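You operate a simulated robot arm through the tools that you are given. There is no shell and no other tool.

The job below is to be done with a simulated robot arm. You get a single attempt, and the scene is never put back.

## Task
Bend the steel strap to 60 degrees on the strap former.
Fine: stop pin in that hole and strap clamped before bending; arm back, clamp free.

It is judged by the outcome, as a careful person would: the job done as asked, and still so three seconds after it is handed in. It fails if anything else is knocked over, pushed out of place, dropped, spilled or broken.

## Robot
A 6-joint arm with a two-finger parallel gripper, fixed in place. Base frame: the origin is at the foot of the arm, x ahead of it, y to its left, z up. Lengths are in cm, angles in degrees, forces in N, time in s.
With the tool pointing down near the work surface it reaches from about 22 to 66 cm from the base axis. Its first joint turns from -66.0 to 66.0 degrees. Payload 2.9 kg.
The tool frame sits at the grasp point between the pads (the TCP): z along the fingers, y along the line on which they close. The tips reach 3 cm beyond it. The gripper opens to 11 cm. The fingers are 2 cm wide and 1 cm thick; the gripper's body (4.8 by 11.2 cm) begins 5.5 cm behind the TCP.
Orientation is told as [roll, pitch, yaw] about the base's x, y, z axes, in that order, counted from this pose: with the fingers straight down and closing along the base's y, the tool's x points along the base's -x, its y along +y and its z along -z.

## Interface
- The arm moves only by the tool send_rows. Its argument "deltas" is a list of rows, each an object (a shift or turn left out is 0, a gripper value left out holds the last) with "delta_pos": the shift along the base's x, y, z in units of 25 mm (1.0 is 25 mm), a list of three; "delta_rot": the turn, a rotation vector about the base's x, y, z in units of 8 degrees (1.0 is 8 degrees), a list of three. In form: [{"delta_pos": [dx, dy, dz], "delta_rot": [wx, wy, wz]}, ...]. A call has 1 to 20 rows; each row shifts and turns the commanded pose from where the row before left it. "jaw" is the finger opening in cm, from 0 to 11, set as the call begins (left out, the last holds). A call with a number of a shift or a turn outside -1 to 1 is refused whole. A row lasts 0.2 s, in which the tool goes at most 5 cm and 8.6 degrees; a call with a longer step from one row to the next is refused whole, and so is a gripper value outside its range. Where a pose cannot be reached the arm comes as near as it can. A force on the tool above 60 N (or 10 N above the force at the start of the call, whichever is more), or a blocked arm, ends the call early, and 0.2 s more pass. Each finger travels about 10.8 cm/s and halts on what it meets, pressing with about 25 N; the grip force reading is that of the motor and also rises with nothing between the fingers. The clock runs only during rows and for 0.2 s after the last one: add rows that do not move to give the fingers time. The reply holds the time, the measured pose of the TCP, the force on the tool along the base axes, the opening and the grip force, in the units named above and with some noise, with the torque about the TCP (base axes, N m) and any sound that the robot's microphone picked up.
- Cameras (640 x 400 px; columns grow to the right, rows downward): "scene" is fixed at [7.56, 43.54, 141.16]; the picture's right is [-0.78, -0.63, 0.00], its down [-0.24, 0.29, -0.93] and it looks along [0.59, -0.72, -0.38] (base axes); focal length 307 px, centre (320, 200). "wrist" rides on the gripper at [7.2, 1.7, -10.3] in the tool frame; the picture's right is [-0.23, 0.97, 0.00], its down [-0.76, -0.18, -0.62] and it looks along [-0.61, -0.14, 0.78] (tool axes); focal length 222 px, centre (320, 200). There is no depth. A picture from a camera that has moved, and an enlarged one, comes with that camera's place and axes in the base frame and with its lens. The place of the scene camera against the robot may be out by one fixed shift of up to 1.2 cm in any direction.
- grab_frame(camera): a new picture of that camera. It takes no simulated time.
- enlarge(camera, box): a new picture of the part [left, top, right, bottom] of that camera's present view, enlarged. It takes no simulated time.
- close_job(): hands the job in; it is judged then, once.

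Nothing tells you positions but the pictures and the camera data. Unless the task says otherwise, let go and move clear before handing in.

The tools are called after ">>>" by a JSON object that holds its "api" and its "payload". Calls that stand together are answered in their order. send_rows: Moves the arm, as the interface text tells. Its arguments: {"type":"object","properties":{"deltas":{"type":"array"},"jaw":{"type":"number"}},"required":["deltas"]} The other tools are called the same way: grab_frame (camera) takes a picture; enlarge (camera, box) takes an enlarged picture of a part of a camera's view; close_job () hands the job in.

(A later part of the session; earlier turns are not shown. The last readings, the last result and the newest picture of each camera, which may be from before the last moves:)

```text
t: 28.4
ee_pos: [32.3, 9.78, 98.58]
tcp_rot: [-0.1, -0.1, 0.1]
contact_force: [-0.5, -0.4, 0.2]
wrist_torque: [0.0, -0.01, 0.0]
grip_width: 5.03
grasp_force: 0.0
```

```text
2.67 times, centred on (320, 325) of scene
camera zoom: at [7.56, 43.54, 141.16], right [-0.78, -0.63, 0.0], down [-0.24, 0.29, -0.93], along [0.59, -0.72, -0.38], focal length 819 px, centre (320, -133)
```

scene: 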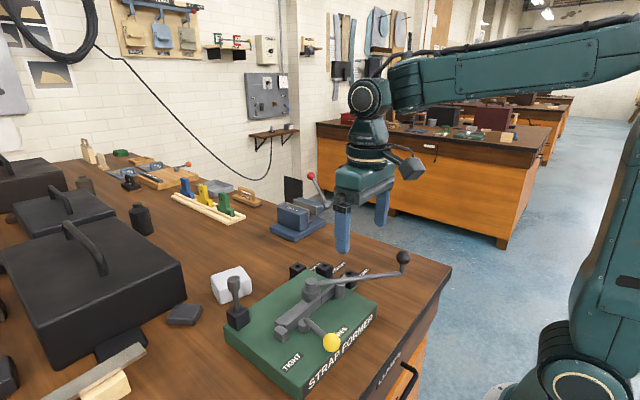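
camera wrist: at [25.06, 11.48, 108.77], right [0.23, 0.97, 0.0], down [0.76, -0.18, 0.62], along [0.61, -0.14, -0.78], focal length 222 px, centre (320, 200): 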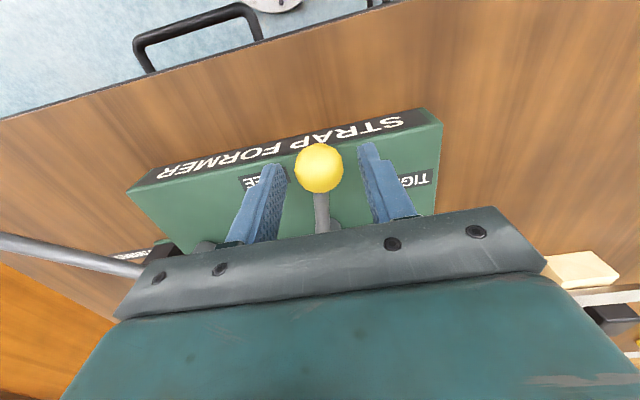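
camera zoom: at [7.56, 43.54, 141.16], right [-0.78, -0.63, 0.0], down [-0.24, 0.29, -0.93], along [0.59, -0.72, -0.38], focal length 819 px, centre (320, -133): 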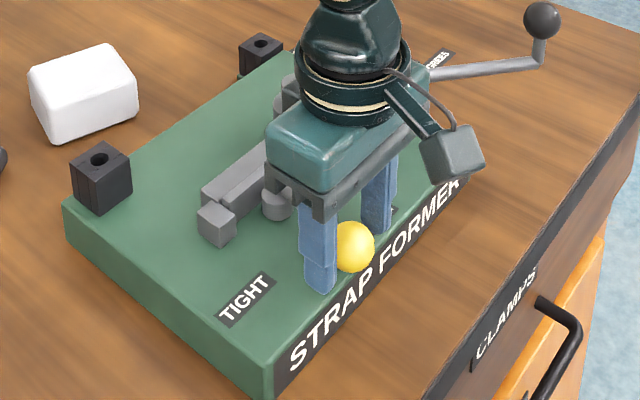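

The fingers straddle the knob. I close loosely and swing it toward TIGHT along its arc, turning with it.

>>> {"api": "send_rows", "payload": {"deltas": [{"delta_pos": [0, 0, 0]}, {"delta_pos": [0, 0, 0]}, {"delta_pos": [0.056, 0.296, 0], "delta_rot": [0, 0, -0.75]}, {"delta_pos": [0.084, 0.292, 0], "delta_rot": [0, 0, -0.75]}, {"delta_pos": [0.116, 0.28, 0], "delta_rot": [0, 0, -0.75]}, {"delta_pos": [0.144, 0.268, 0], "delta_rot": [0, 0, -0.75]}, {"delta_pos": [0, 0, 0]}], "jaw": 3.4}}

>>> {"api": "grab_frame", "payload": {"camera": "wrist"}}

>>> {"api": "enlarge", "payload": {"camera": "scene", "box": [240, 250, 400, 400]}}

```text
t: 30.0
ee_pos: [33.2, 12.6, 98.51]
tcp_rot: [0.0, 0.0, -24.1]
contact_force: [0.1, 0.6, 0.6]
wrist_torque: [0.05, -0.02, 0.02]
grip_width: 3.45
grasp_force: 0.2
```

```text
taken
camera wrist: at [27.33, 17.17, 108.81], right [0.6, 0.8, 0.0], down [0.62, -0.47, 0.62], along [0.5, -0.38, -0.78], focal length 222 px, centre (320, 200)
```

wrist: 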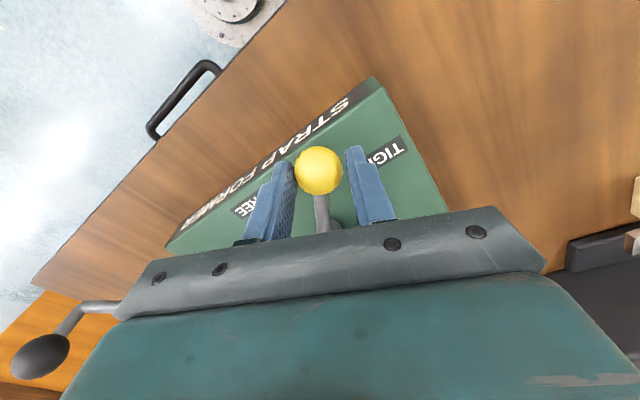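

```text
2.67 times, centred on (320, 325) of scene
camera zoom: at [7.56, 43.54, 141.16], right [-0.78, -0.63, 0.0], down [-0.24, 0.29, -0.93], along [0.59, -0.72, -0.38], focal length 819 px, centre (320, -133)
```

zoom: 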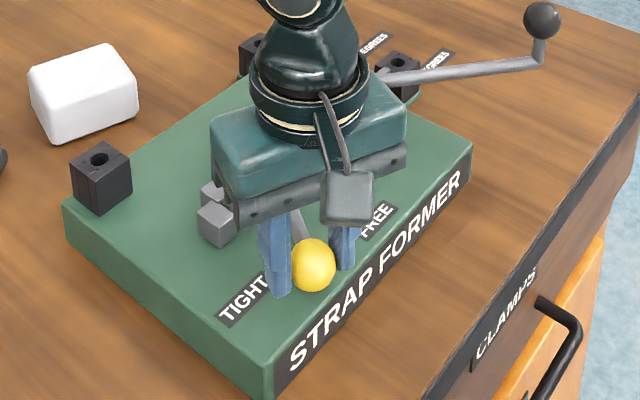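

The lever follows freely. Continuing toward TIGHT.

>>> {"api": "send_rows", "payload": {"deltas": [{"delta_pos": [0.172, 0.252, 0], "delta_rot": [0, 0, -0.75]}, {"delta_pos": [0.196, 0.232, 0], "delta_rot": [0, 0, -0.75]}, {"delta_pos": [0, 0, 0]}]}}

>>> {"api": "send_rows", "payload": {"deltas": [{"delta_pos": [0.224, 0.208, 0], "delta_rot": [0, 0, -0.75]}, {"delta_pos": [0, 0, 0]}]}}

>>> {"api": "send_rows", "payload": {"deltas": [{"delta_pos": [0.24, 0.188, 0], "delta_rot": [0, 0, -0.75]}, {"delta_pos": [0, 0, 0]}]}}

>>> {"api": "enlarge", "payload": {"camera": "scene", "box": [240, 250, 400, 400]}}

>>> {"api": "grab_frame", "payload": {"camera": "wrist"}}

```text
t: 30.8
ee_pos: [34.19, 13.94, 98.48]
tcp_rot: [0.0, 0.0, -35.9]
contact_force: [-0.8, 0.1, -0.2]
wrist_torque: [-0.02, -0.02, -0.02]
grip_width: 3.42
grasp_force: 0.2
```

```text
t: 31.4
ee_pos: [34.74, 14.43, 98.37]
tcp_rot: [-0.1, -0.1, -41.9]
contact_force: [-2.0, -0.3, -0.8]
wrist_torque: [0.02, 0.03, -0.01]
grip_width: 3.47
grasp_force: 1.2
```

```text
t: 32.0
ee_pos: [35.35, 14.84, 98.42]
tcp_rot: [0.0, 0.0, -48.1]
contact_force: [-0.6, 0.6, -0.3]
wrist_torque: [0.03, 0.01, 0.0]
grip_width: 3.43
grasp_force: 0.6
```

```text
2.67 times, centred on (320, 325) of scene
camera zoom: at [7.56, 43.54, 141.16], right [-0.78, -0.63, 0.0], down [-0.24, 0.29, -0.93], along [0.59, -0.72, -0.38], focal length 819 px, centre (320, -133)
```

zoom: 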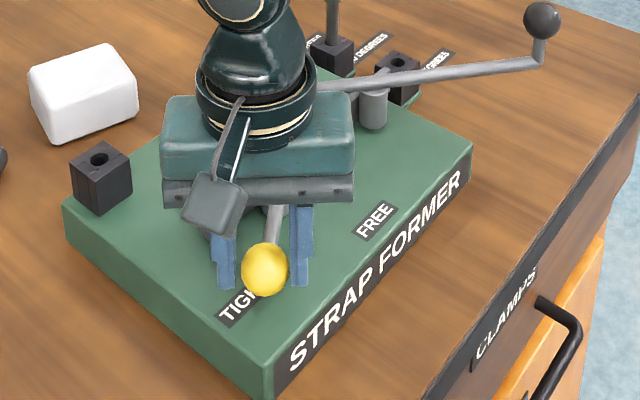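

```text
taken
camera wrist: at [31.83, 21.36, 108.78], right [0.88, 0.48, 0.0], down [0.38, -0.69, 0.62], along [0.3, -0.55, -0.78], focal length 222 px, centre (320, 200)
```

wrist: 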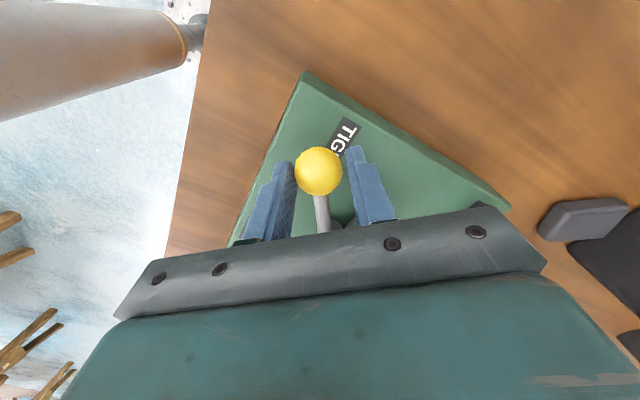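

Still moving freely; the label TIGHT is just ahead. Continuing in small steps until it stops.

>>> {"api": "send_rows", "payload": {"deltas": [{"delta_pos": [0.256, 0.156, 0], "delta_rot": [0, 0, -0.75]}, {"delta_pos": [0, 0, 0]}]}}

>>> {"api": "send_rows", "payload": {"deltas": [{"delta_pos": [0.276, 0.132, 0], "delta_rot": [0, 0, -0.75]}, {"delta_pos": [0, 0, 0]}]}}

>>> {"api": "enlarge", "payload": {"camera": "scene", "box": [240, 250, 400, 400]}}

>>> {"api": "grab_frame", "payload": {"camera": "wrist"}}

```text
t: 32.6
ee_pos: [35.92, 15.33, 98.52]
tcp_rot: [0.1, 0.0, -53.9]
contact_force: [-0.3, -1.5, 1.0]
wrist_torque: [0.01, -0.01, 0.02]
grip_width: 3.41
grasp_force: 0.3
```

```text
t: 33.2
ee_pos: [36.64, 15.56, 98.6]
tcp_rot: [0.0, 0.0, -60.0]
contact_force: [-0.2, -1.2, -0.5]
wrist_torque: [-0.02, 0.01, 0.02]
grip_width: 3.45
grasp_force: 0.2
```

```text
2.67 times, centred on (320, 325) of scene
camera zoom: at [7.56, 43.54, 141.16], right [-0.78, -0.63, 0.0], down [-0.24, 0.29, -0.93], along [0.59, -0.72, -0.38], focal length 819 px, centre (320, -133)
```

zoom: 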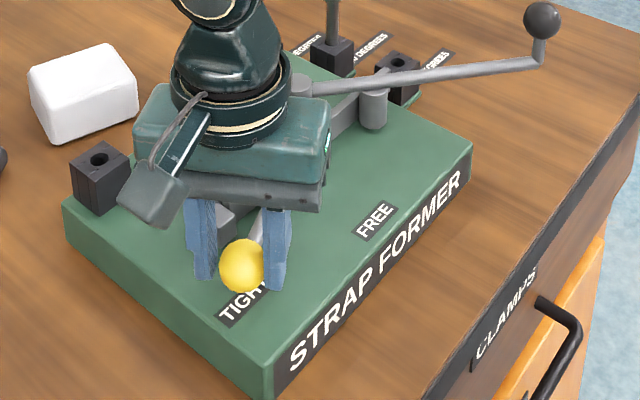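

```text
taken
camera wrist: at [34.53, 22.75, 108.81], right [0.96, 0.29, 0.0], down [0.23, -0.75, 0.62], along [0.18, -0.6, -0.78], focal length 222 px, centre (320, 200)
```

wrist: 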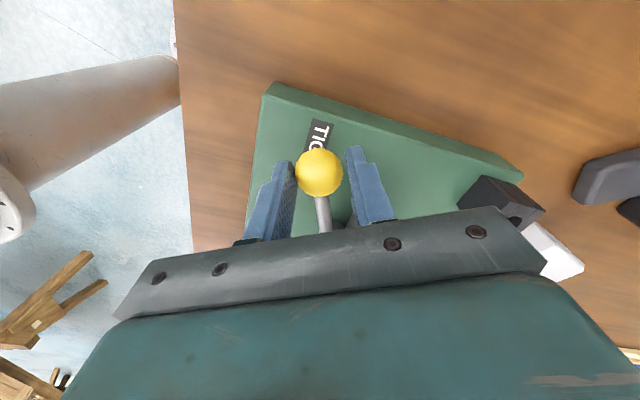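

No stop felt yet; I carry on a little further, one small step at a time.

>>> {"api": "send_rows", "payload": {"deltas": [{"delta_pos": [0.144, 0.052, 0], "delta_rot": [0, 0, -0.375]}, {"delta_pos": [0, 0, 0]}]}}

>>> {"api": "send_rows", "payload": {"deltas": [{"delta_pos": [0.144, 0.052, 0], "delta_rot": [0, 0, -0.375]}, {"delta_pos": [0, 0, 0]}]}}

>>> {"api": "enlarge", "payload": {"camera": "scene", "box": [240, 250, 400, 400]}}

>>> {"api": "enlarge", "payload": {"camera": "wrist", "box": [240, 80, 400, 240]}}

```text
t: 33.8
ee_pos: [37.1, 15.84, 98.57]
tcp_rot: [0.0, 0.0, -63.0]
contact_force: [-1.5, -0.4, 0.3]
wrist_torque: [-0.01, 0.04, -0.01]
grip_width: 3.44
grasp_force: 0.1
```

```text
t: 34.4
ee_pos: [37.54, 15.84, 98.61]
tcp_rot: [0.0, -0.1, -65.9]
contact_force: [-1.4, 0.2, -0.7]
wrist_torque: [0.01, -0.02, 0.01]
grip_width: 3.45
grasp_force: 0.7
```

```text
2.67 times, centred on (320, 325) of scene
camera zoom: at [7.56, 43.54, 141.16], right [-0.78, -0.63, 0.0], down [-0.24, 0.29, -0.93], along [0.59, -0.72, -0.38], focal length 819 px, centre (320, -133)
```

zoom: 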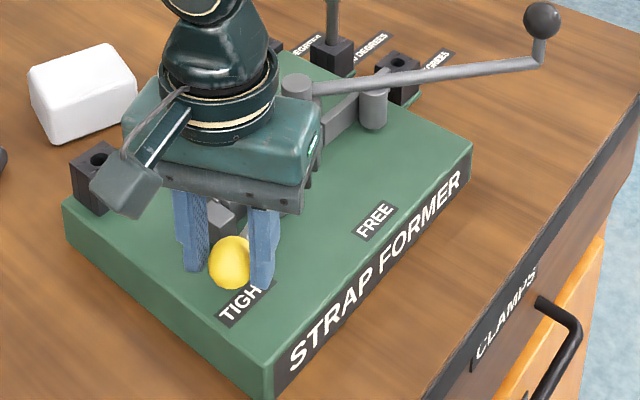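

```text
2.50 times, centred on (320, 160) of wrist
camera zoom: at [36.04, 23.17, 108.86], right [0.98, 0.19, 0.0], down [0.15, -0.77, 0.62], along [0.12, -0.61, -0.78], focal length 555 px, centre (320, 300)
```

zoom: 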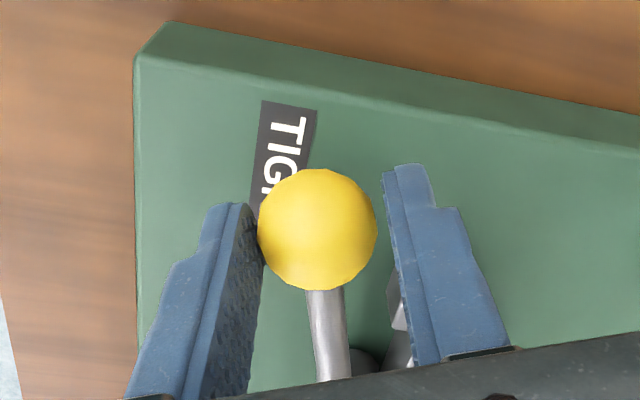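

Still free. Continuing.

>>> {"api": "send_rows", "payload": {"deltas": [{"delta_pos": [0.146, 0.036, 0], "delta_rot": [0, 0, -0.375]}, {"delta_pos": [0, 0, 0]}]}}

>>> {"api": "send_rows", "payload": {"deltas": [{"delta_pos": [0.146, 0.036, 0], "delta_rot": [0, 0, -0.375]}, {"delta_pos": [0, 0, 0]}]}}

>>> {"api": "enlarge", "payload": {"camera": "wrist", "box": [240, 80, 400, 240]}}

>>> {"api": "enlarge", "payload": {"camera": "scene", "box": [240, 250, 400, 400]}}

```text
t: 35.0
ee_pos: [37.73, 15.93, 98.51]
tcp_rot: [-0.1, 0.0, -69.0]
contact_force: [-1.4, -0.9, -0.5]
wrist_torque: [0.0, 0.04, -0.03]
grip_width: 3.49
grasp_force: 0.2
```

```text
t: 35.6
ee_pos: [38.12, 16.19, 98.5]
tcp_rot: [0.0, 0.0, -72.0]
contact_force: [-1.1, 0.4, -0.5]
wrist_torque: [0.0, -0.01, -0.04]
grip_width: 3.44
grasp_force: 0.1
```

```text
2.50 times, centred on (320, 160) of wrist
camera zoom: at [37.54, 23.44, 108.83], right [1.0, 0.08, 0.0], down [0.07, -0.78, 0.62], along [0.05, -0.62, -0.78], focal length 555 px, centre (320, 300)
```

zoom: 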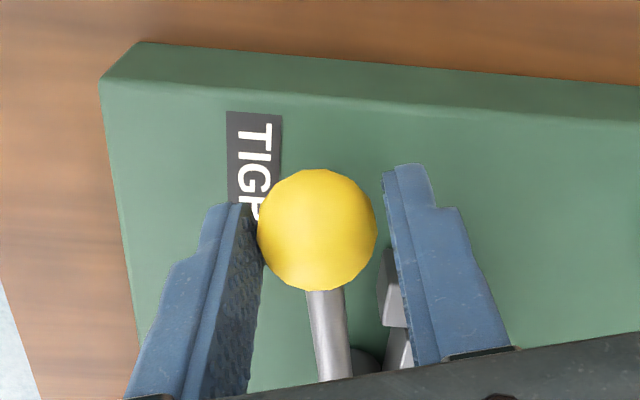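

```text
2.67 times, centred on (320, 325) of scene
camera zoom: at [7.56, 43.54, 141.16], right [-0.78, -0.63, 0.0], down [-0.24, 0.29, -0.93], along [0.59, -0.72, -0.38], focal length 819 px, centre (320, -133)
```

zoom: 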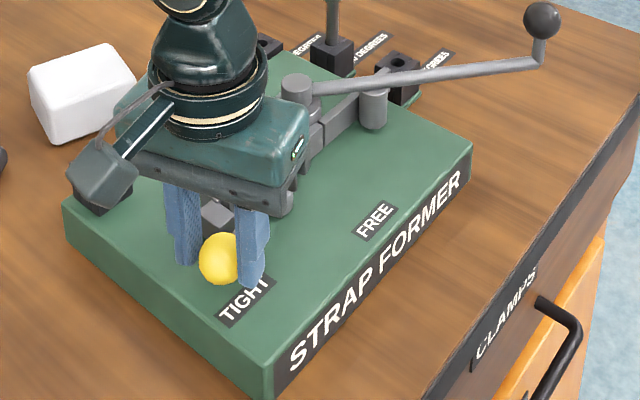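

Past the label and still free; the finger clears the grey block by about a centimetre. Continuing gently.

>>> {"api": "send_rows", "payload": {"deltas": [{"delta_pos": [0.15, 0.022, 0], "delta_rot": [0, 0, -0.375]}, {"delta_pos": [0, 0, 0]}]}}

>>> {"api": "send_rows", "payload": {"deltas": [{"delta_pos": [0.152, 0.016, 0], "delta_rot": [0, 0, -0.375]}, {"delta_pos": [0, 0, 0]}]}}

>>> {"api": "enlarge", "payload": {"camera": "wrist", "box": [240, 80, 400, 240]}}

>>> {"api": "enlarge", "payload": {"camera": "scene", "box": [240, 250, 400, 400]}}

```text
t: 36.2
ee_pos: [38.5, 16.11, 98.75]
tcp_rot: [0.1, 0.0, -74.9]
contact_force: [-1.3, -0.5, -0.3]
wrist_torque: [-0.01, 0.05, 0.02]
grip_width: 3.46
grasp_force: 0.7
```

```text
t: 36.8
ee_pos: [38.87, 16.26, 98.57]
tcp_rot: [0.1, 0.0, -78.0]
contact_force: [-0.6, -0.2, 0.6]
wrist_torque: [0.0, 0.0, -0.01]
grip_width: 3.43
grasp_force: 0.5
```

```text
2.50 times, centred on (320, 160) of wrist
camera zoom: at [39.03, 23.6, 108.89], right [1.0, -0.02, 0.0], down [-0.02, -0.78, 0.62], along [-0.01, -0.62, -0.78], focal length 555 px, centre (320, 300)
```

zoom: 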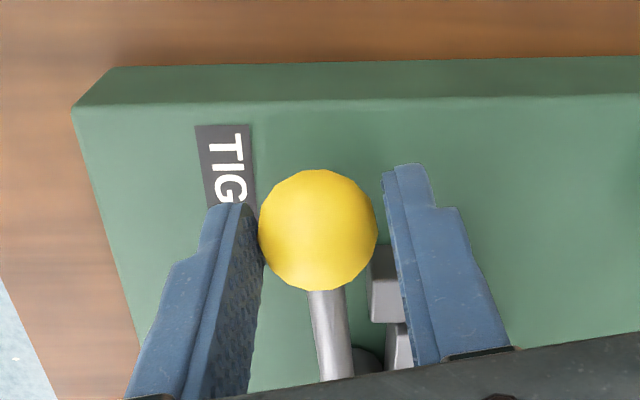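

```text
2.67 times, centred on (320, 325) of scene
camera zoom: at [7.56, 43.54, 141.16], right [-0.78, -0.63, 0.0], down [-0.24, 0.29, -0.93], along [0.59, -0.72, -0.38], focal length 819 px, centre (320, -133)
```

zoom: 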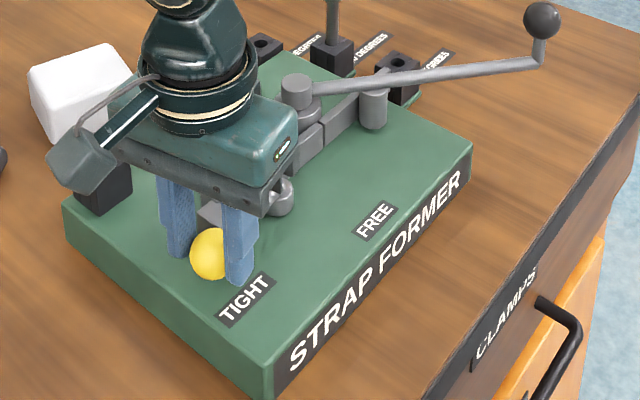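

>>> {"api": "send_rows", "payload": {"deltas": [{"delta_pos": [0.152, 0.004, 0], "delta_rot": [0, 0, -0.375]}, {"delta_pos": [0, 0, 0]}]}}

>>> {"api": "send_rows", "payload": {"deltas": [{"delta_pos": [0.152, -0.004, 0], "delta_rot": [0, 0, -0.375]}, {"delta_pos": [0, 0, 0]}]}}

>>> {"api": "enlarge", "payload": {"camera": "wrist", "box": [240, 80, 400, 240]}}

>>> {"api": "enlarge", "payload": {"camera": "scene", "box": [240, 250, 400, 400]}}

```text
t: 37.4
ee_pos: [39.14, 16.14, 98.49]
tcp_rot: [0.1, 0.0, -81.0]
contact_force: [-1.4, -0.5, -0.6]
wrist_torque: [0.02, 0.05, -0.03]
grip_width: 3.46
grasp_force: 0.7
```

```text
t: 38.0
ee_pos: [39.58, 16.08, 98.45]
tcp_rot: [0.0, 0.1, -84.0]
contact_force: [-1.1, -0.3, -0.4]
wrist_torque: [0.01, 0.01, 0.02]
grip_width: 3.44
grasp_force: 0.3
```

```text
2.50 times, centred on (320, 160) of wrist
camera zoom: at [40.54, 23.5, 108.75], right [0.99, -0.12, 0.0], down [-0.1, -0.78, 0.62], along [-0.08, -0.62, -0.78], focal length 555 px, centre (320, 300)
```

zoom: 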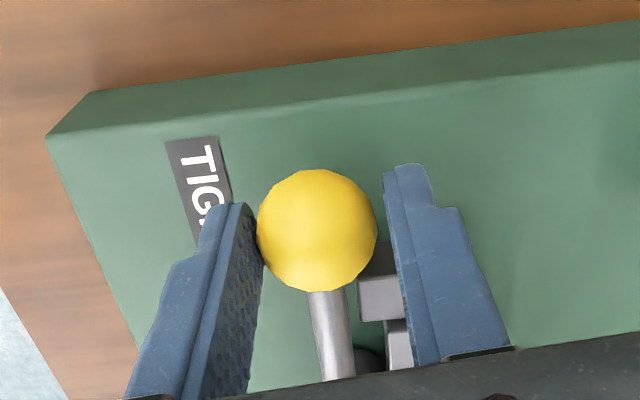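

```text
2.67 times, centred on (320, 325) of scene
camera zoom: at [7.56, 43.54, 141.16], right [-0.78, -0.63, 0.0], down [-0.24, 0.29, -0.93], along [0.59, -0.72, -0.38], focal length 819 px, centre (320, -133)
```

zoom: 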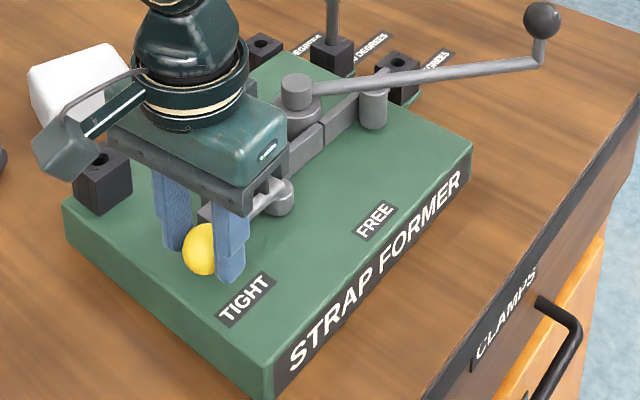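

>>> {"api": "send_rows", "payload": {"deltas": [{"delta_pos": [0.152, -0.012, 0], "delta_rot": [0, 0, -0.375]}, {"delta_pos": [0, 0, 0]}]}}

>>> {"api": "send_rows", "payload": {"deltas": [{"delta_pos": [0.152, -0.02, 0], "delta_rot": [0, 0, -0.375]}, {"delta_pos": [0, 0, 0]}]}}

>>> {"api": "enlarge", "payload": {"camera": "wrist", "box": [240, 80, 400, 240]}}

>>> {"api": "enlarge", "payload": {"camera": "scene", "box": [240, 250, 400, 400]}}

```text
t: 38.6
ee_pos: [39.87, 16.04, 98.4]
tcp_rot: [-0.1, 0.2, -87.0]
contact_force: [-9.1, 0.1, 0.4]
wrist_torque: [-0.09, 0.23, -0.02]
grip_width: 3.88
grasp_force: 4.4
```

```text
t: 39.2
ee_pos: [40.25, 16.0, 98.52]
tcp_rot: [-0.3, 0.0, -90.0]
contact_force: [-21.2, 0.8, 1.9]
wrist_torque: [0.11, 0.49, -0.02]
grip_width: 4.44
grasp_force: 10.1
```

```text
2.50 times, centred on (320, 160) of wrist
camera zoom: at [41.99, 23.23, 108.73], right [0.97, -0.23, 0.0], down [-0.17, -0.76, 0.63], along [-0.15, -0.61, -0.78], focal length 555 px, centre (320, 300)
```

zoom: 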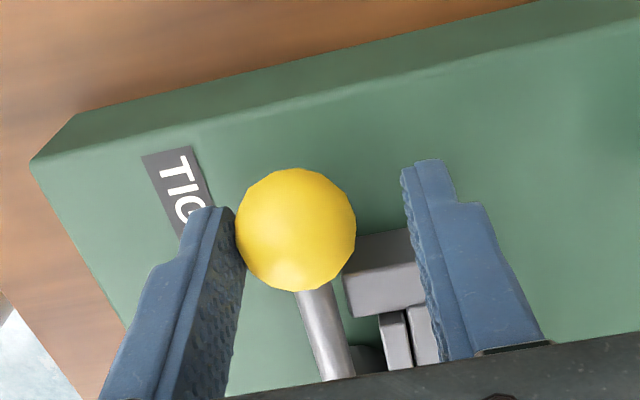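

```text
2.67 times, centred on (320, 325) of scene
camera zoom: at [7.5, 43.54, 141.16], right [-0.78, -0.63, 0.0], down [-0.24, 0.29, -0.93], along [0.59, -0.72, -0.38], focal length 819 px, centre (320, -133)
```

zoom: 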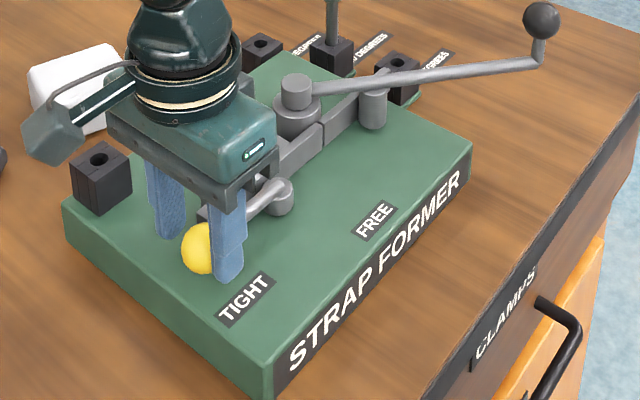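

The lever has come to a firm stop on the TIGHT side (about 21 N). I open the jaw, rise clear, and look.

>>> {"api": "send_rows", "payload": {"deltas": [{"delta_pos": [-0.15, 0, 0]}, {"delta_pos": [0, 0, 0]}, {"delta_pos": [0, 0, 0.5]}, {"delta_pos": [0, 0, 1]}, {"delta_pos": [0, 0, 1]}, {"delta_pos": [0, 0, 1]}, {"delta_pos": [0, 0, 1]}, {"delta_pos": [0, 0, 0.5]}, {"delta_pos": [0, 0, 0]}], "jaw": 5.5}}

>>> {"api": "grab_frame", "payload": {"camera": "wrist"}}

>>> {"api": "enlarge", "payload": {"camera": "scene", "box": [220, 230, 420, 380]}}

```text
t: 41.2
ee_pos: [40.07, 16.03, 110.91]
tcp_rot: [0.0, 0.0, -90.0]
contact_force: [-0.1, 0.8, -0.1]
wrist_torque: [-0.01, 0.0, 0.0]
grip_width: 5.48
grasp_force: 0.1
```

```text
taken
camera wrist: at [41.74, 23.26, 121.16], right [0.97, -0.23, 0.0], down [-0.18, -0.76, 0.62], along [-0.14, -0.61, -0.78], focal length 222 px, centre (320, 200)
```

wrist: 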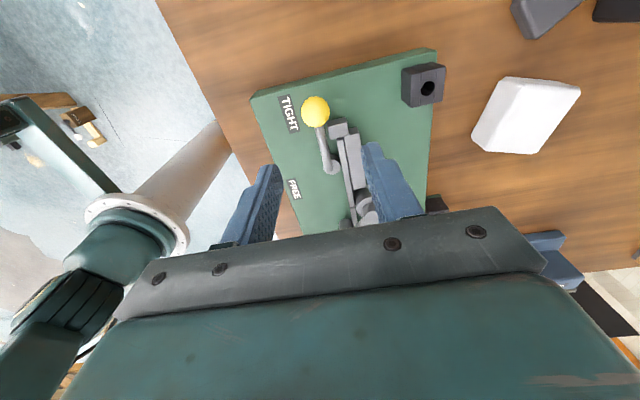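

```text
2.67 times, centred on (320, 305) of scene
camera zoom: at [7.56, 43.54, 141.16], right [-0.78, -0.63, 0.0], down [-0.24, 0.29, -0.93], along [0.59, -0.72, -0.38], focal length 819 px, centre (320, -80)
```

zoom: 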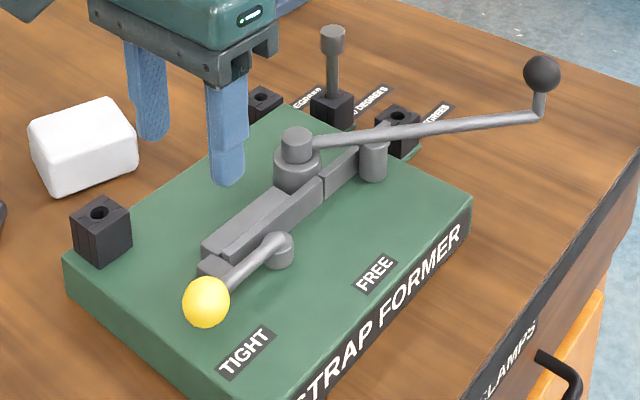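

The clamp lever is at TIGHT alongside the strap. Now I move above the black knob of the bending arm, turning so the fingers close along its swing direction.

>>> {"api": "send_rows", "payload": {"deltas": [{"delta_pos": [0, -0.3, 0.5]}, {"delta_pos": [-0.269, -0.87, 0.4], "delta_rot": [0, 0, -0.336]}, {"delta_pos": [-0.269, -0.87, 0], "delta_rot": [0, 0, -0.336]}, {"delta_pos": [-0.269, -0.87, 0], "delta_rot": [0, 0, -0.336]}, {"delta_pos": [-0.269, -0.87, 0], "delta_rot": [0, 0, -0.336]}, {"delta_pos": [-0.269, -0.87, 0], "delta_rot": [0, 0, -0.336]}, {"delta_pos": [-0.269, -0.87, 0], "delta_rot": [0, 0, -0.336]}, {"delta_pos": [-0.269, -0.87, 0], "delta_rot": [0, 0, -0.336]}, {"delta_pos": [-0.269, -0.87, 0], "delta_rot": [0, 0, -0.336]}, {"delta_pos": [-0.269, -0.87, 0], "delta_rot": [0, 0, -0.336]}, {"delta_pos": [-0.269, -0.87, 0], "delta_rot": [0, 0, -0.336]}, {"delta_pos": [-0.269, -0.87, 0], "delta_rot": [0, 0, -0.336]}, {"delta_pos": [-0.269, -0.87, 0], "delta_rot": [0, 0, -0.336]}, {"delta_pos": [-0.269, -0.87, 0], "delta_rot": [0, 0, -0.336]}, {"delta_pos": [-0.269, -0.84, 0], "delta_rot": [0, 0, -0.336]}, {"delta_pos": [0, 0, 0]}, {"delta_pos": [0, 0, 0]}], "jaw": 6}}

>>> {"api": "grab_frame", "payload": {"camera": "wrist"}}

>>> {"api": "enlarge", "payload": {"camera": "wrist", "box": [240, 80, 400, 220]}}

>>> {"api": "enlarge", "payload": {"camera": "scene", "box": [300, 170, 460, 310]}}

```text
t: 44.8
ee_pos: [30.65, -15.16, 113.27]
tcp_rot: [0.0, 0.0, -127.7]
contact_force: [0.3, -0.1, 0.0]
wrist_torque: [0.0, -0.01, -0.05]
grip_width: 5.99
grasp_force: 0.0
```

```text
taken
camera wrist: at [36.41, -10.48, 123.61], right [0.63, -0.78, 0.0], down [-0.61, -0.49, 0.62], along [-0.48, -0.39, -0.78], focal length 222 px, centre (320, 200)
```

wrist: 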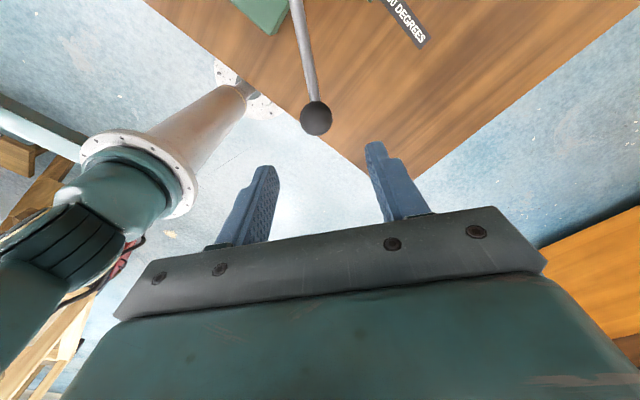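

```text
2.86 times, centred on (320, 150) of wrist
camera zoom: at [36.41, -10.48, 123.61], right [0.63, -0.78, 0.0], down [-0.61, -0.49, 0.62], along [-0.48, -0.39, -0.78], focal length 635 px, centre (320, 343)
```

zoom: 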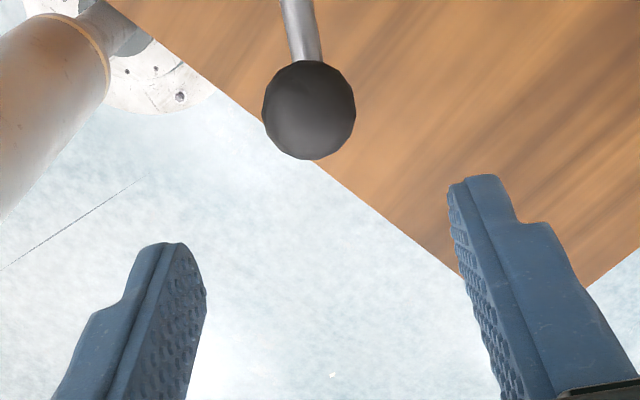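

```text
2.86 times, centred on (380, 240) of scene
camera zoom: at [7.56, 43.54, 141.16], right [-0.78, -0.63, 0.0], down [-0.24, 0.29, -0.93], along [0.59, -0.72, -0.38], focal length 877 px, centre (149, 86)
```

zoom: 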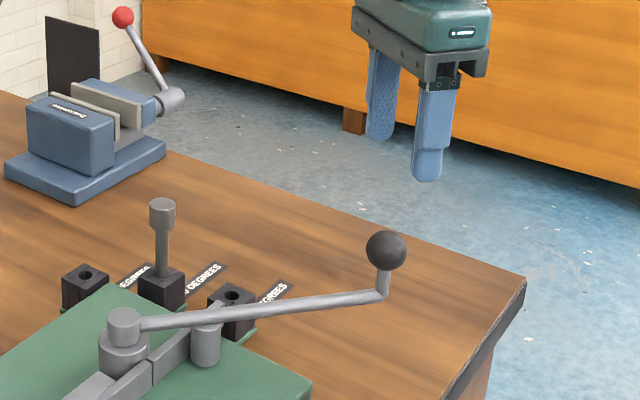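

The arm knob is at about (30.6, −14.8, 102.0), 3.2 cm diameter, with the fingers aligned to its tangent. I descend to straddle it.

>>> {"api": "send_rows", "payload": {"deltas": [{"delta_pos": [-0.02, 0.144, -0.5]}, {"delta_pos": [0, 0, -0.8]}, {"delta_pos": [0, 0, -0.8]}, {"delta_pos": [0, 0, -0.8]}, {"delta_pos": [0, 0, -0.8]}, {"delta_pos": [0, 0, -0.5]}, {"delta_pos": [0, 0, 0]}, {"delta_pos": [0, 0, 0]}]}}

>>> {"api": "grab_frame", "payload": {"camera": "wrist"}}

>>> {"api": "enlarge", "payload": {"camera": "scene", "box": [300, 170, 460, 310]}}

```text
t: 46.6
ee_pos: [30.6, -14.78, 102.69]
tcp_rot: [0.0, -0.1, -127.7]
contact_force: [-0.7, -0.2, 0.3]
wrist_torque: [0.0, 0.02, 0.02]
grip_width: 6.01
grasp_force: 0.1
```

```text
taken
camera wrist: at [36.42, -10.15, 112.98], right [0.63, -0.77, 0.0], down [-0.61, -0.49, 0.62], along [-0.48, -0.39, -0.78], focal length 222 px, centre (320, 200)
```

wrist: 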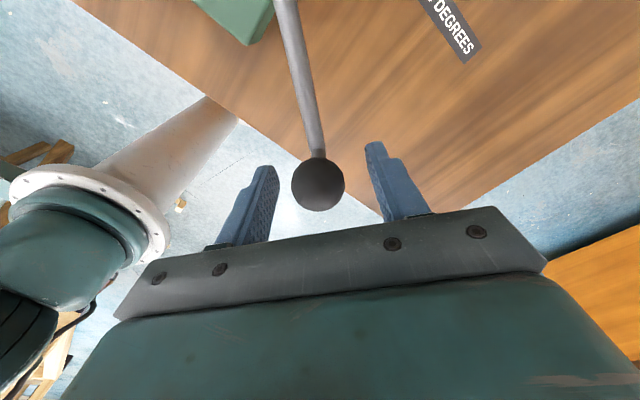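

```text
2.86 times, centred on (380, 240) of scene
camera zoom: at [7.56, 43.54, 141.16], right [-0.78, -0.63, 0.0], down [-0.24, 0.29, -0.93], along [0.59, -0.72, -0.38], focal length 877 px, centre (149, 86)
```

zoom: 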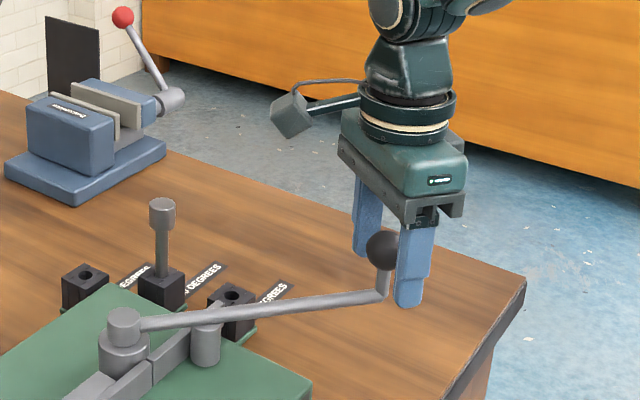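

Straddled. I close loosely and make a first small swing to feel the load.

>>> {"api": "send_rows", "payload": {"deltas": [{"delta_pos": [0, 0, 0]}, {"delta_pos": [0, 0, 0]}, {"delta_pos": [0.234, -0.172, 0], "delta_rot": [0, 0, 0.25]}, {"delta_pos": [0.234, -0.172, 0], "delta_rot": [0, 0, 0.25]}, {"delta_pos": [0, 0, 0]}], "jaw": 3.3}}

>>> {"api": "enlarge", "payload": {"camera": "wrist", "box": [220, 60, 420, 240]}}

>>> {"api": "enlarge", "payload": {"camera": "scene", "box": [260, 190, 460, 330]}}

```text
t: 47.8
ee_pos: [31.75, -15.86, 102.7]
tcp_rot: [0.1, 0.0, -123.6]
contact_force: [-0.6, 0.6, 0.4]
wrist_torque: [0.04, -0.05, 0.03]
grip_width: 3.35
grasp_force: 0.0
```

```text
2.22 times, centred on (320, 150) of wrist
camera zoom: at [37.23, -10.7, 113.0], right [0.68, -0.73, 0.0], down [-0.57, -0.54, 0.62], along [-0.45, -0.43, -0.78], focal length 494 px, centre (320, 311)
```

zoom: 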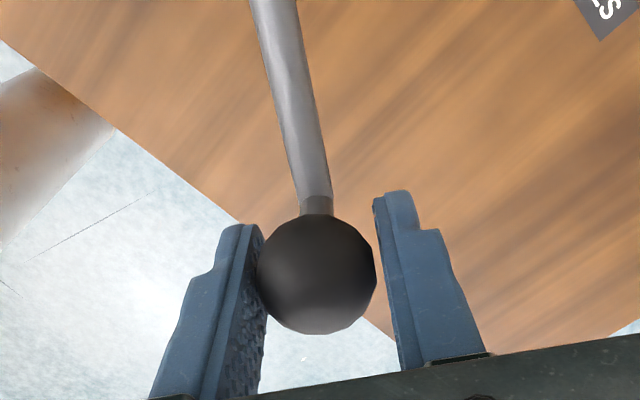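

```text
2.86 times, centred on (360, 260) of scene
camera zoom: at [7.56, 43.54, 141.16], right [-0.78, -0.63, 0.0], down [-0.24, 0.29, -0.93], along [0.59, -0.72, -0.38], focal length 877 px, centre (206, 29)
```

zoom: 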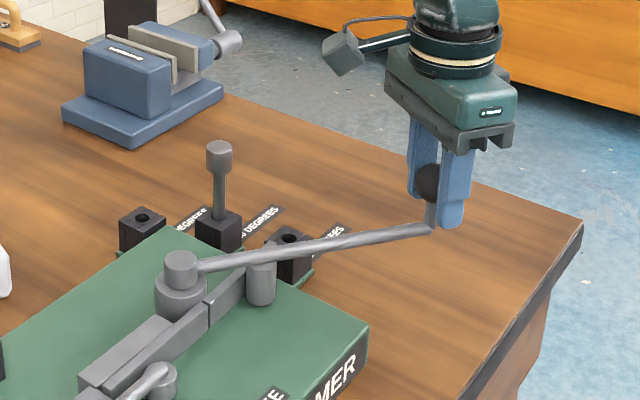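

The arm begins to follow. Continuing the swing in small steps while watching the force.

>>> {"api": "send_rows", "payload": {"deltas": [{"delta_pos": [0.244, -0.156, 0], "delta_rot": [0, 0, 0.25]}, {"delta_pos": [0.244, -0.156, 0], "delta_rot": [0, 0, 0.25]}, {"delta_pos": [0, 0, 0]}]}}

>>> {"api": "send_rows", "payload": {"deltas": [{"delta_pos": [0.256, -0.138, 0], "delta_rot": [0, 0, 0.25]}, {"delta_pos": [0.256, -0.138, 0], "delta_rot": [0, 0, 0.25]}, {"delta_pos": [0, 0, 0]}]}}

>>> {"api": "enlarge", "payload": {"camera": "wrist", "box": [220, 60, 420, 240]}}

>>> {"api": "enlarge", "payload": {"camera": "scene", "box": [260, 190, 460, 330]}}

```text
t: 48.6
ee_pos: [33.14, -16.56, 102.66]
tcp_rot: [0.0, 0.0, -119.6]
contact_force: [-0.6, 0.5, 0.5]
wrist_torque: [-0.04, 0.06, -0.02]
grip_width: 3.29
grasp_force: 0.1
```

```text
t: 49.4
ee_pos: [34.37, -17.26, 102.63]
tcp_rot: [0.0, 0.0, -115.7]
contact_force: [0.2, 0.0, -0.2]
wrist_torque: [0.02, 0.0, 0.05]
grip_width: 3.34
grasp_force: 0.6
```

```text
2.22 times, centred on (320, 150) of wrist
camera zoom: at [39.0, -11.4, 112.99], right [0.78, -0.63, 0.0], down [-0.49, -0.61, 0.62], along [-0.39, -0.49, -0.78], focal length 494 px, centre (320, 311)
```

zoom: 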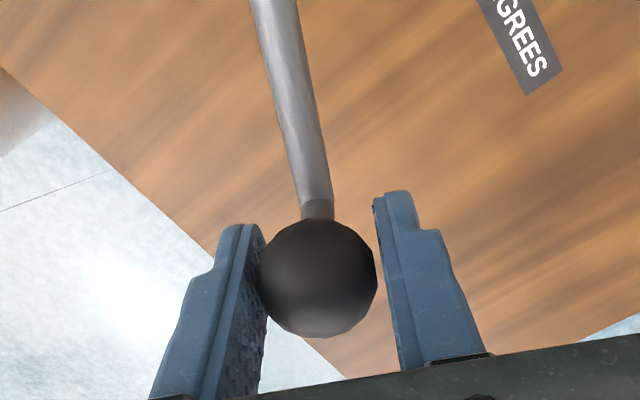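

```text
2.86 times, centred on (360, 260) of scene
camera zoom: at [7.56, 43.54, 141.16], right [-0.78, -0.63, 0.0], down [-0.24, 0.29, -0.93], along [0.59, -0.72, -0.38], focal length 877 px, centre (206, 29)
```

zoom: 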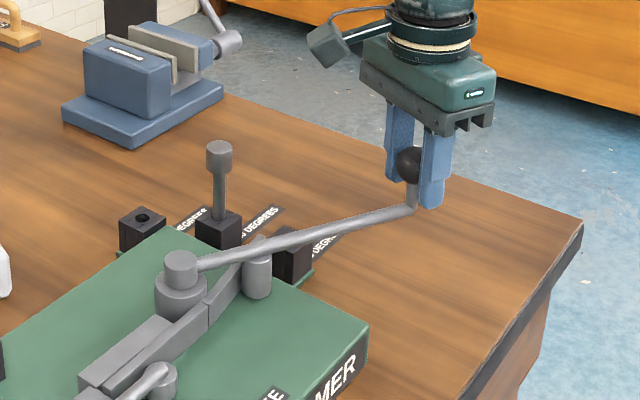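

>>> {"api": "send_rows", "payload": {"deltas": [{"delta_pos": [0.264, -0.122, 0], "delta_rot": [0, 0, 0.25]}, {"delta_pos": [0.264, -0.122, 0], "delta_rot": [0, 0, 0.25]}, {"delta_pos": [0.272, -0.102, 0], "delta_rot": [0, 0, 0.25]}, {"delta_pos": [0.272, -0.102, 0], "delta_rot": [0, 0, 0.25]}, {"delta_pos": [0, 0, 0]}]}}

>>> {"api": "send_rows", "payload": {"deltas": [{"delta_pos": [0.278, -0.082, 0], "delta_rot": [0, 0, 0.25]}, {"delta_pos": [0.278, -0.082, 0], "delta_rot": [0, 0, 0.25]}, {"delta_pos": [0.284, -0.062, 0], "delta_rot": [0, 0, 0.25]}, {"delta_pos": [0.284, -0.062, 0], "delta_rot": [0, 0, 0.25]}, {"delta_pos": [0, 0, 0]}]}}

>>> {"api": "enlarge", "payload": {"camera": "wrist", "box": [220, 60, 420, 240]}}

>>> {"api": "enlarge", "payload": {"camera": "scene", "box": [260, 190, 460, 330]}}

```text
t: 50.6
ee_pos: [37.03, -18.19, 102.79]
tcp_rot: [0.0, 0.0, -107.6]
contact_force: [-1.0, -0.2, -0.1]
wrist_torque: [0.0, 0.02, -0.02]
grip_width: 3.32
grasp_force: 0.0
```

```text
t: 51.8
ee_pos: [39.8, -19.07, 102.78]
tcp_rot: [0.1, 0.0, -99.6]
contact_force: [-0.8, -0.7, -0.2]
wrist_torque: [-0.01, -0.01, -0.01]
grip_width: 3.31
grasp_force: 0.2
```

```text
2.22 times, centred on (320, 150) of wrist
camera zoom: at [42.72, -12.11, 113.04], right [0.92, -0.39, 0.0], down [-0.3, -0.72, 0.62], along [-0.24, -0.57, -0.78], focal length 494 px, centre (320, 311)
```

zoom: 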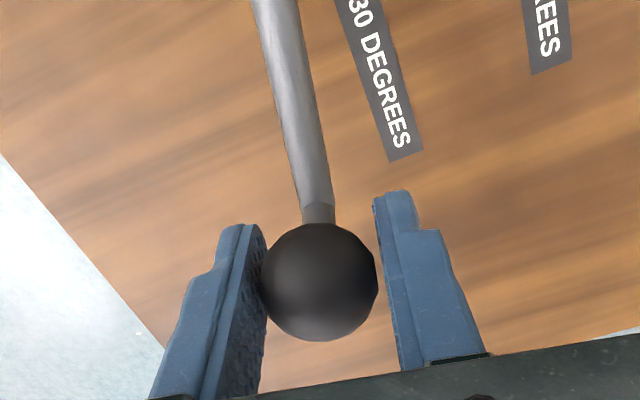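

```text
2.86 times, centred on (360, 260) of scene
camera zoom: at [7.56, 43.54, 141.16], right [-0.78, -0.63, 0.0], down [-0.24, 0.29, -0.93], along [0.59, -0.72, -0.38], focal length 877 px, centre (206, 29)
```

zoom: 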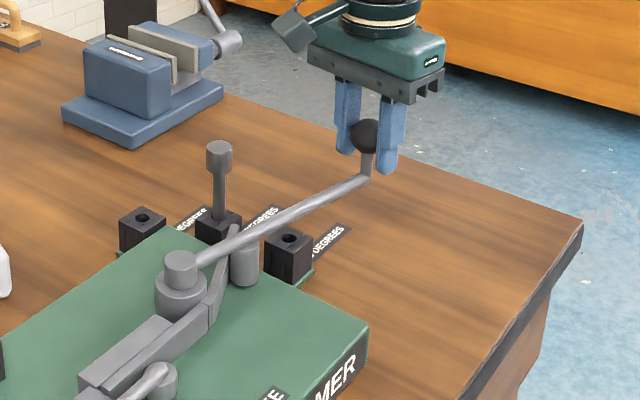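

The strap is bending smoothly with little force. Continuing toward the pin.

>>> {"api": "send_rows", "payload": {"deltas": [{"delta_pos": [0.288, -0.044, 0], "delta_rot": [0, 0, 0.25]}, {"delta_pos": [0.288, -0.044, 0], "delta_rot": [0, 0, 0.25]}, {"delta_pos": [0.288, -0.022, 0], "delta_rot": [0, 0, 0.25]}, {"delta_pos": [0.288, -0.022, 0], "delta_rot": [0, 0, 0.25]}, {"delta_pos": [0, 0, 0]}]}}

>>> {"api": "send_rows", "payload": {"deltas": [{"delta_pos": [0.29, -0.002, 0], "delta_rot": [0, 0, 0.25]}, {"delta_pos": [0.29, -0.002, 0], "delta_rot": [0, 0, 0.25]}, {"delta_pos": [0.29, 0.018, 0], "delta_rot": [0, 0, 0.25]}, {"delta_pos": [0.29, 0.018, 0], "delta_rot": [0, 0, 0.25]}, {"delta_pos": [0, 0, 0]}]}}

>>> {"api": "enlarge", "payload": {"camera": "wrist", "box": [220, 60, 420, 240]}}

>>> {"api": "enlarge", "payload": {"camera": "scene", "box": [260, 190, 460, 330]}}

```text
t: 53.0
ee_pos: [42.66, -19.38, 102.73]
tcp_rot: [0.1, 0.0, -91.6]
contact_force: [-0.5, 0.7, 0.1]
wrist_torque: [0.02, 0.02, 0.03]
grip_width: 3.31
grasp_force: 0.1
```

```text
t: 54.2
ee_pos: [45.6, -19.31, 102.74]
tcp_rot: [0.0, 0.0, -83.5]
contact_force: [0.9, 0.3, 0.2]
wrist_torque: [0.02, 0.0, 0.0]
grip_width: 3.3
grasp_force: 0.2
```

```text
2.22 times, centred on (320, 150) of wrist
camera zoom: at [46.48, -11.93, 113.02], right [0.99, -0.12, 0.0], down [-0.09, -0.78, 0.62], along [-0.07, -0.62, -0.78], focal length 494 px, centre (320, 311)
```

zoom: 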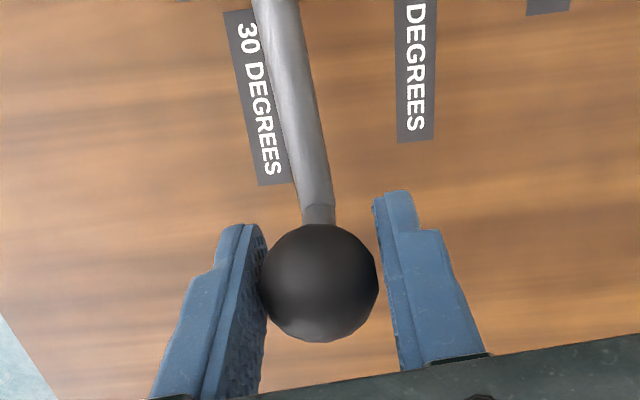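

```text
2.86 times, centred on (360, 260) of scene
camera zoom: at [7.56, 43.54, 141.16], right [-0.78, -0.63, 0.0], down [-0.24, 0.29, -0.93], along [0.59, -0.72, -0.38], focal length 877 px, centre (206, 29)
```

zoom: 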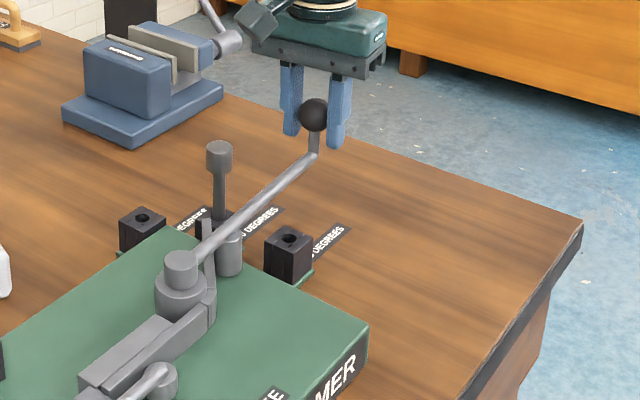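

>>> {"api": "send_rows", "payload": {"deltas": [{"delta_pos": [0.288, 0.038, 0], "delta_rot": [0, 0, 0.25]}, {"delta_pos": [0.288, 0.038, 0], "delta_rot": [0, 0, 0.25]}, {"delta_pos": [0.284, 0.056, 0], "delta_rot": [0, 0, 0.25]}, {"delta_pos": [0.284, 0.056, 0], "delta_rot": [0, 0, 0.25]}, {"delta_pos": [0, 0, 0]}]}}

>>> {"api": "enlarge", "payload": {"camera": "wrist", "box": [220, 60, 420, 240]}}

>>> {"api": "enlarge", "payload": {"camera": "scene", "box": [260, 190, 420, 330]}}

```text
t: 55.4
ee_pos: [48.3, -18.74, 102.8]
tcp_rot: [-0.1, 0.0, -75.5]
contact_force: [-1.0, -0.3, 0.9]
wrist_torque: [0.01, 0.03, 0.02]
grip_width: 3.33
grasp_force: 0.2
```

```text
2.22 times, centred on (320, 150) of wrist
camera zoom: at [48.2, -11.34, 113.05], right [1.0, 0.02, 0.0], down [0.02, -0.78, 0.62], along [0.01, -0.62, -0.78], focal length 494 px, centre (320, 311)
```

zoom: 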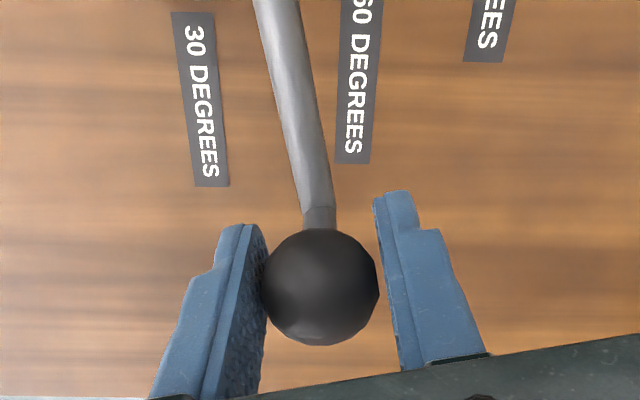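

```text
2.86 times, centred on (340, 260) of scene
camera zoom: at [7.56, 43.54, 141.16], right [-0.78, -0.63, 0.0], down [-0.24, 0.29, -0.93], along [0.59, -0.72, -0.38], focal length 877 px, centre (263, 29)
```

zoom: 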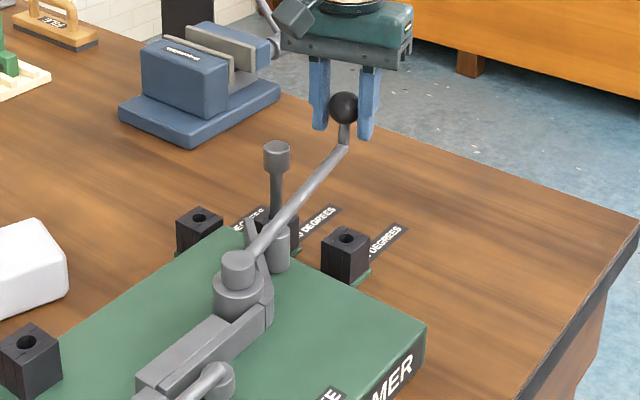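

Close to the pin now. I use 2° steps until it makes contact.

>>> {"api": "send_rows", "payload": {"deltas": [{"delta_pos": [0.28, 0.078, 0], "delta_rot": [0, 0, 0.25]}, {"delta_pos": [0, 0, 0]}]}}

>>> {"api": "send_rows", "payload": {"deltas": [{"delta_pos": [0.28, 0.078, 0], "delta_rot": [0, 0, 0.25]}, {"delta_pos": [0, 0, 0]}]}}

>>> {"api": "enlarge", "payload": {"camera": "scene", "box": [280, 210, 380, 310]}}

```text
t: 56.0
ee_pos: [48.91, -18.51, 102.85]
tcp_rot: [-0.1, -0.1, -73.6]
contact_force: [0.1, -0.4, 0.3]
wrist_torque: [-0.01, 0.0, -0.02]
grip_width: 3.32
grasp_force: 0.1
```

```text
t: 56.6
ee_pos: [49.59, -18.42, 102.73]
tcp_rot: [0.0, 0.0, -71.6]
contact_force: [-0.2, 0.1, 0.4]
wrist_torque: [-0.04, -0.01, -0.01]
grip_width: 3.31
grasp_force: 0.1
```

```text
4.00 times, centred on (330, 260) of scene
camera zoom: at [7.56, 43.54, 141.16], right [-0.78, -0.63, 0.0], down [-0.24, 0.29, -0.93], along [0.59, -0.72, -0.38], focal length 1228 px, centre (280, -40)
```

zoom: 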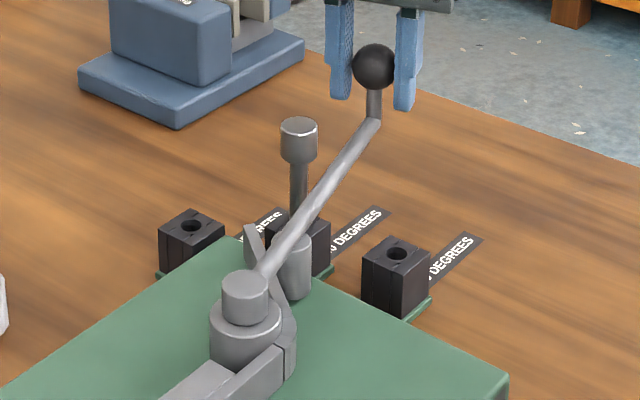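

>>> {"api": "send_rows", "payload": {"deltas": [{"delta_pos": [0.137, 0.048, 0], "delta_rot": [0, 0, 0.125]}, {"delta_pos": [0, 0, 0]}]}}

>>> {"api": "send_rows", "payload": {"deltas": [{"delta_pos": [0.137, 0.05, 0], "delta_rot": [0, 0, 0.125]}, {"delta_pos": [0, 0, 0]}]}}

>>> {"api": "send_rows", "payload": {"deltas": [{"delta_pos": [0.137, 0.05, 0], "delta_rot": [0, 0, 0.125]}, {"delta_pos": [0, 0, 0]}]}}

>>> {"api": "enlarge", "payload": {"camera": "scene", "box": [280, 210, 380, 310]}}

```text
t: 57.2
ee_pos: [49.92, -18.29, 102.73]
tcp_rot: [0.0, 0.0, -70.7]
contact_force: [0.1, -0.6, -0.6]
wrist_torque: [0.0, 0.01, 0.0]
grip_width: 3.32
grasp_force: 0.5
```

```text
t: 57.8
ee_pos: [50.44, -18.19, 102.62]
tcp_rot: [0.0, 0.0, -69.7]
contact_force: [-0.2, -0.3, 0.5]
wrist_torque: [0.02, -0.01, -0.02]
grip_width: 3.33
grasp_force: 0.2
```

```text
t: 58.4
ee_pos: [50.7, -18.2, 102.78]
tcp_rot: [0.0, 0.0, -68.6]
contact_force: [-0.9, -0.9, 0.5]
wrist_torque: [0.0, -0.01, 0.01]
grip_width: 3.33
grasp_force: 0.0
```

```text
4.00 times, centred on (330, 260) of scene
camera zoom: at [7.56, 43.54, 141.16], right [-0.78, -0.63, 0.0], down [-0.24, 0.29, -0.93], along [0.59, -0.72, -0.38], focal length 1228 px, centre (280, -40)
```

zoom: 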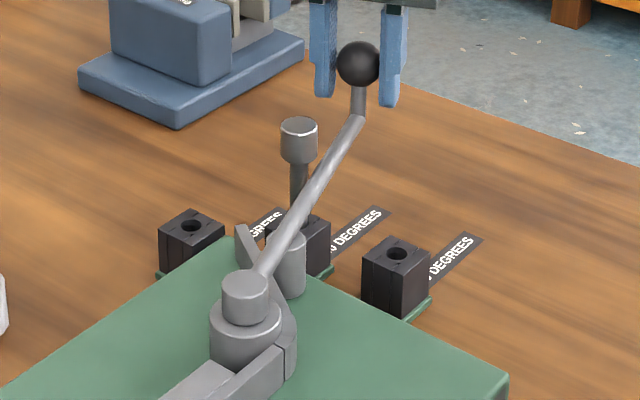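

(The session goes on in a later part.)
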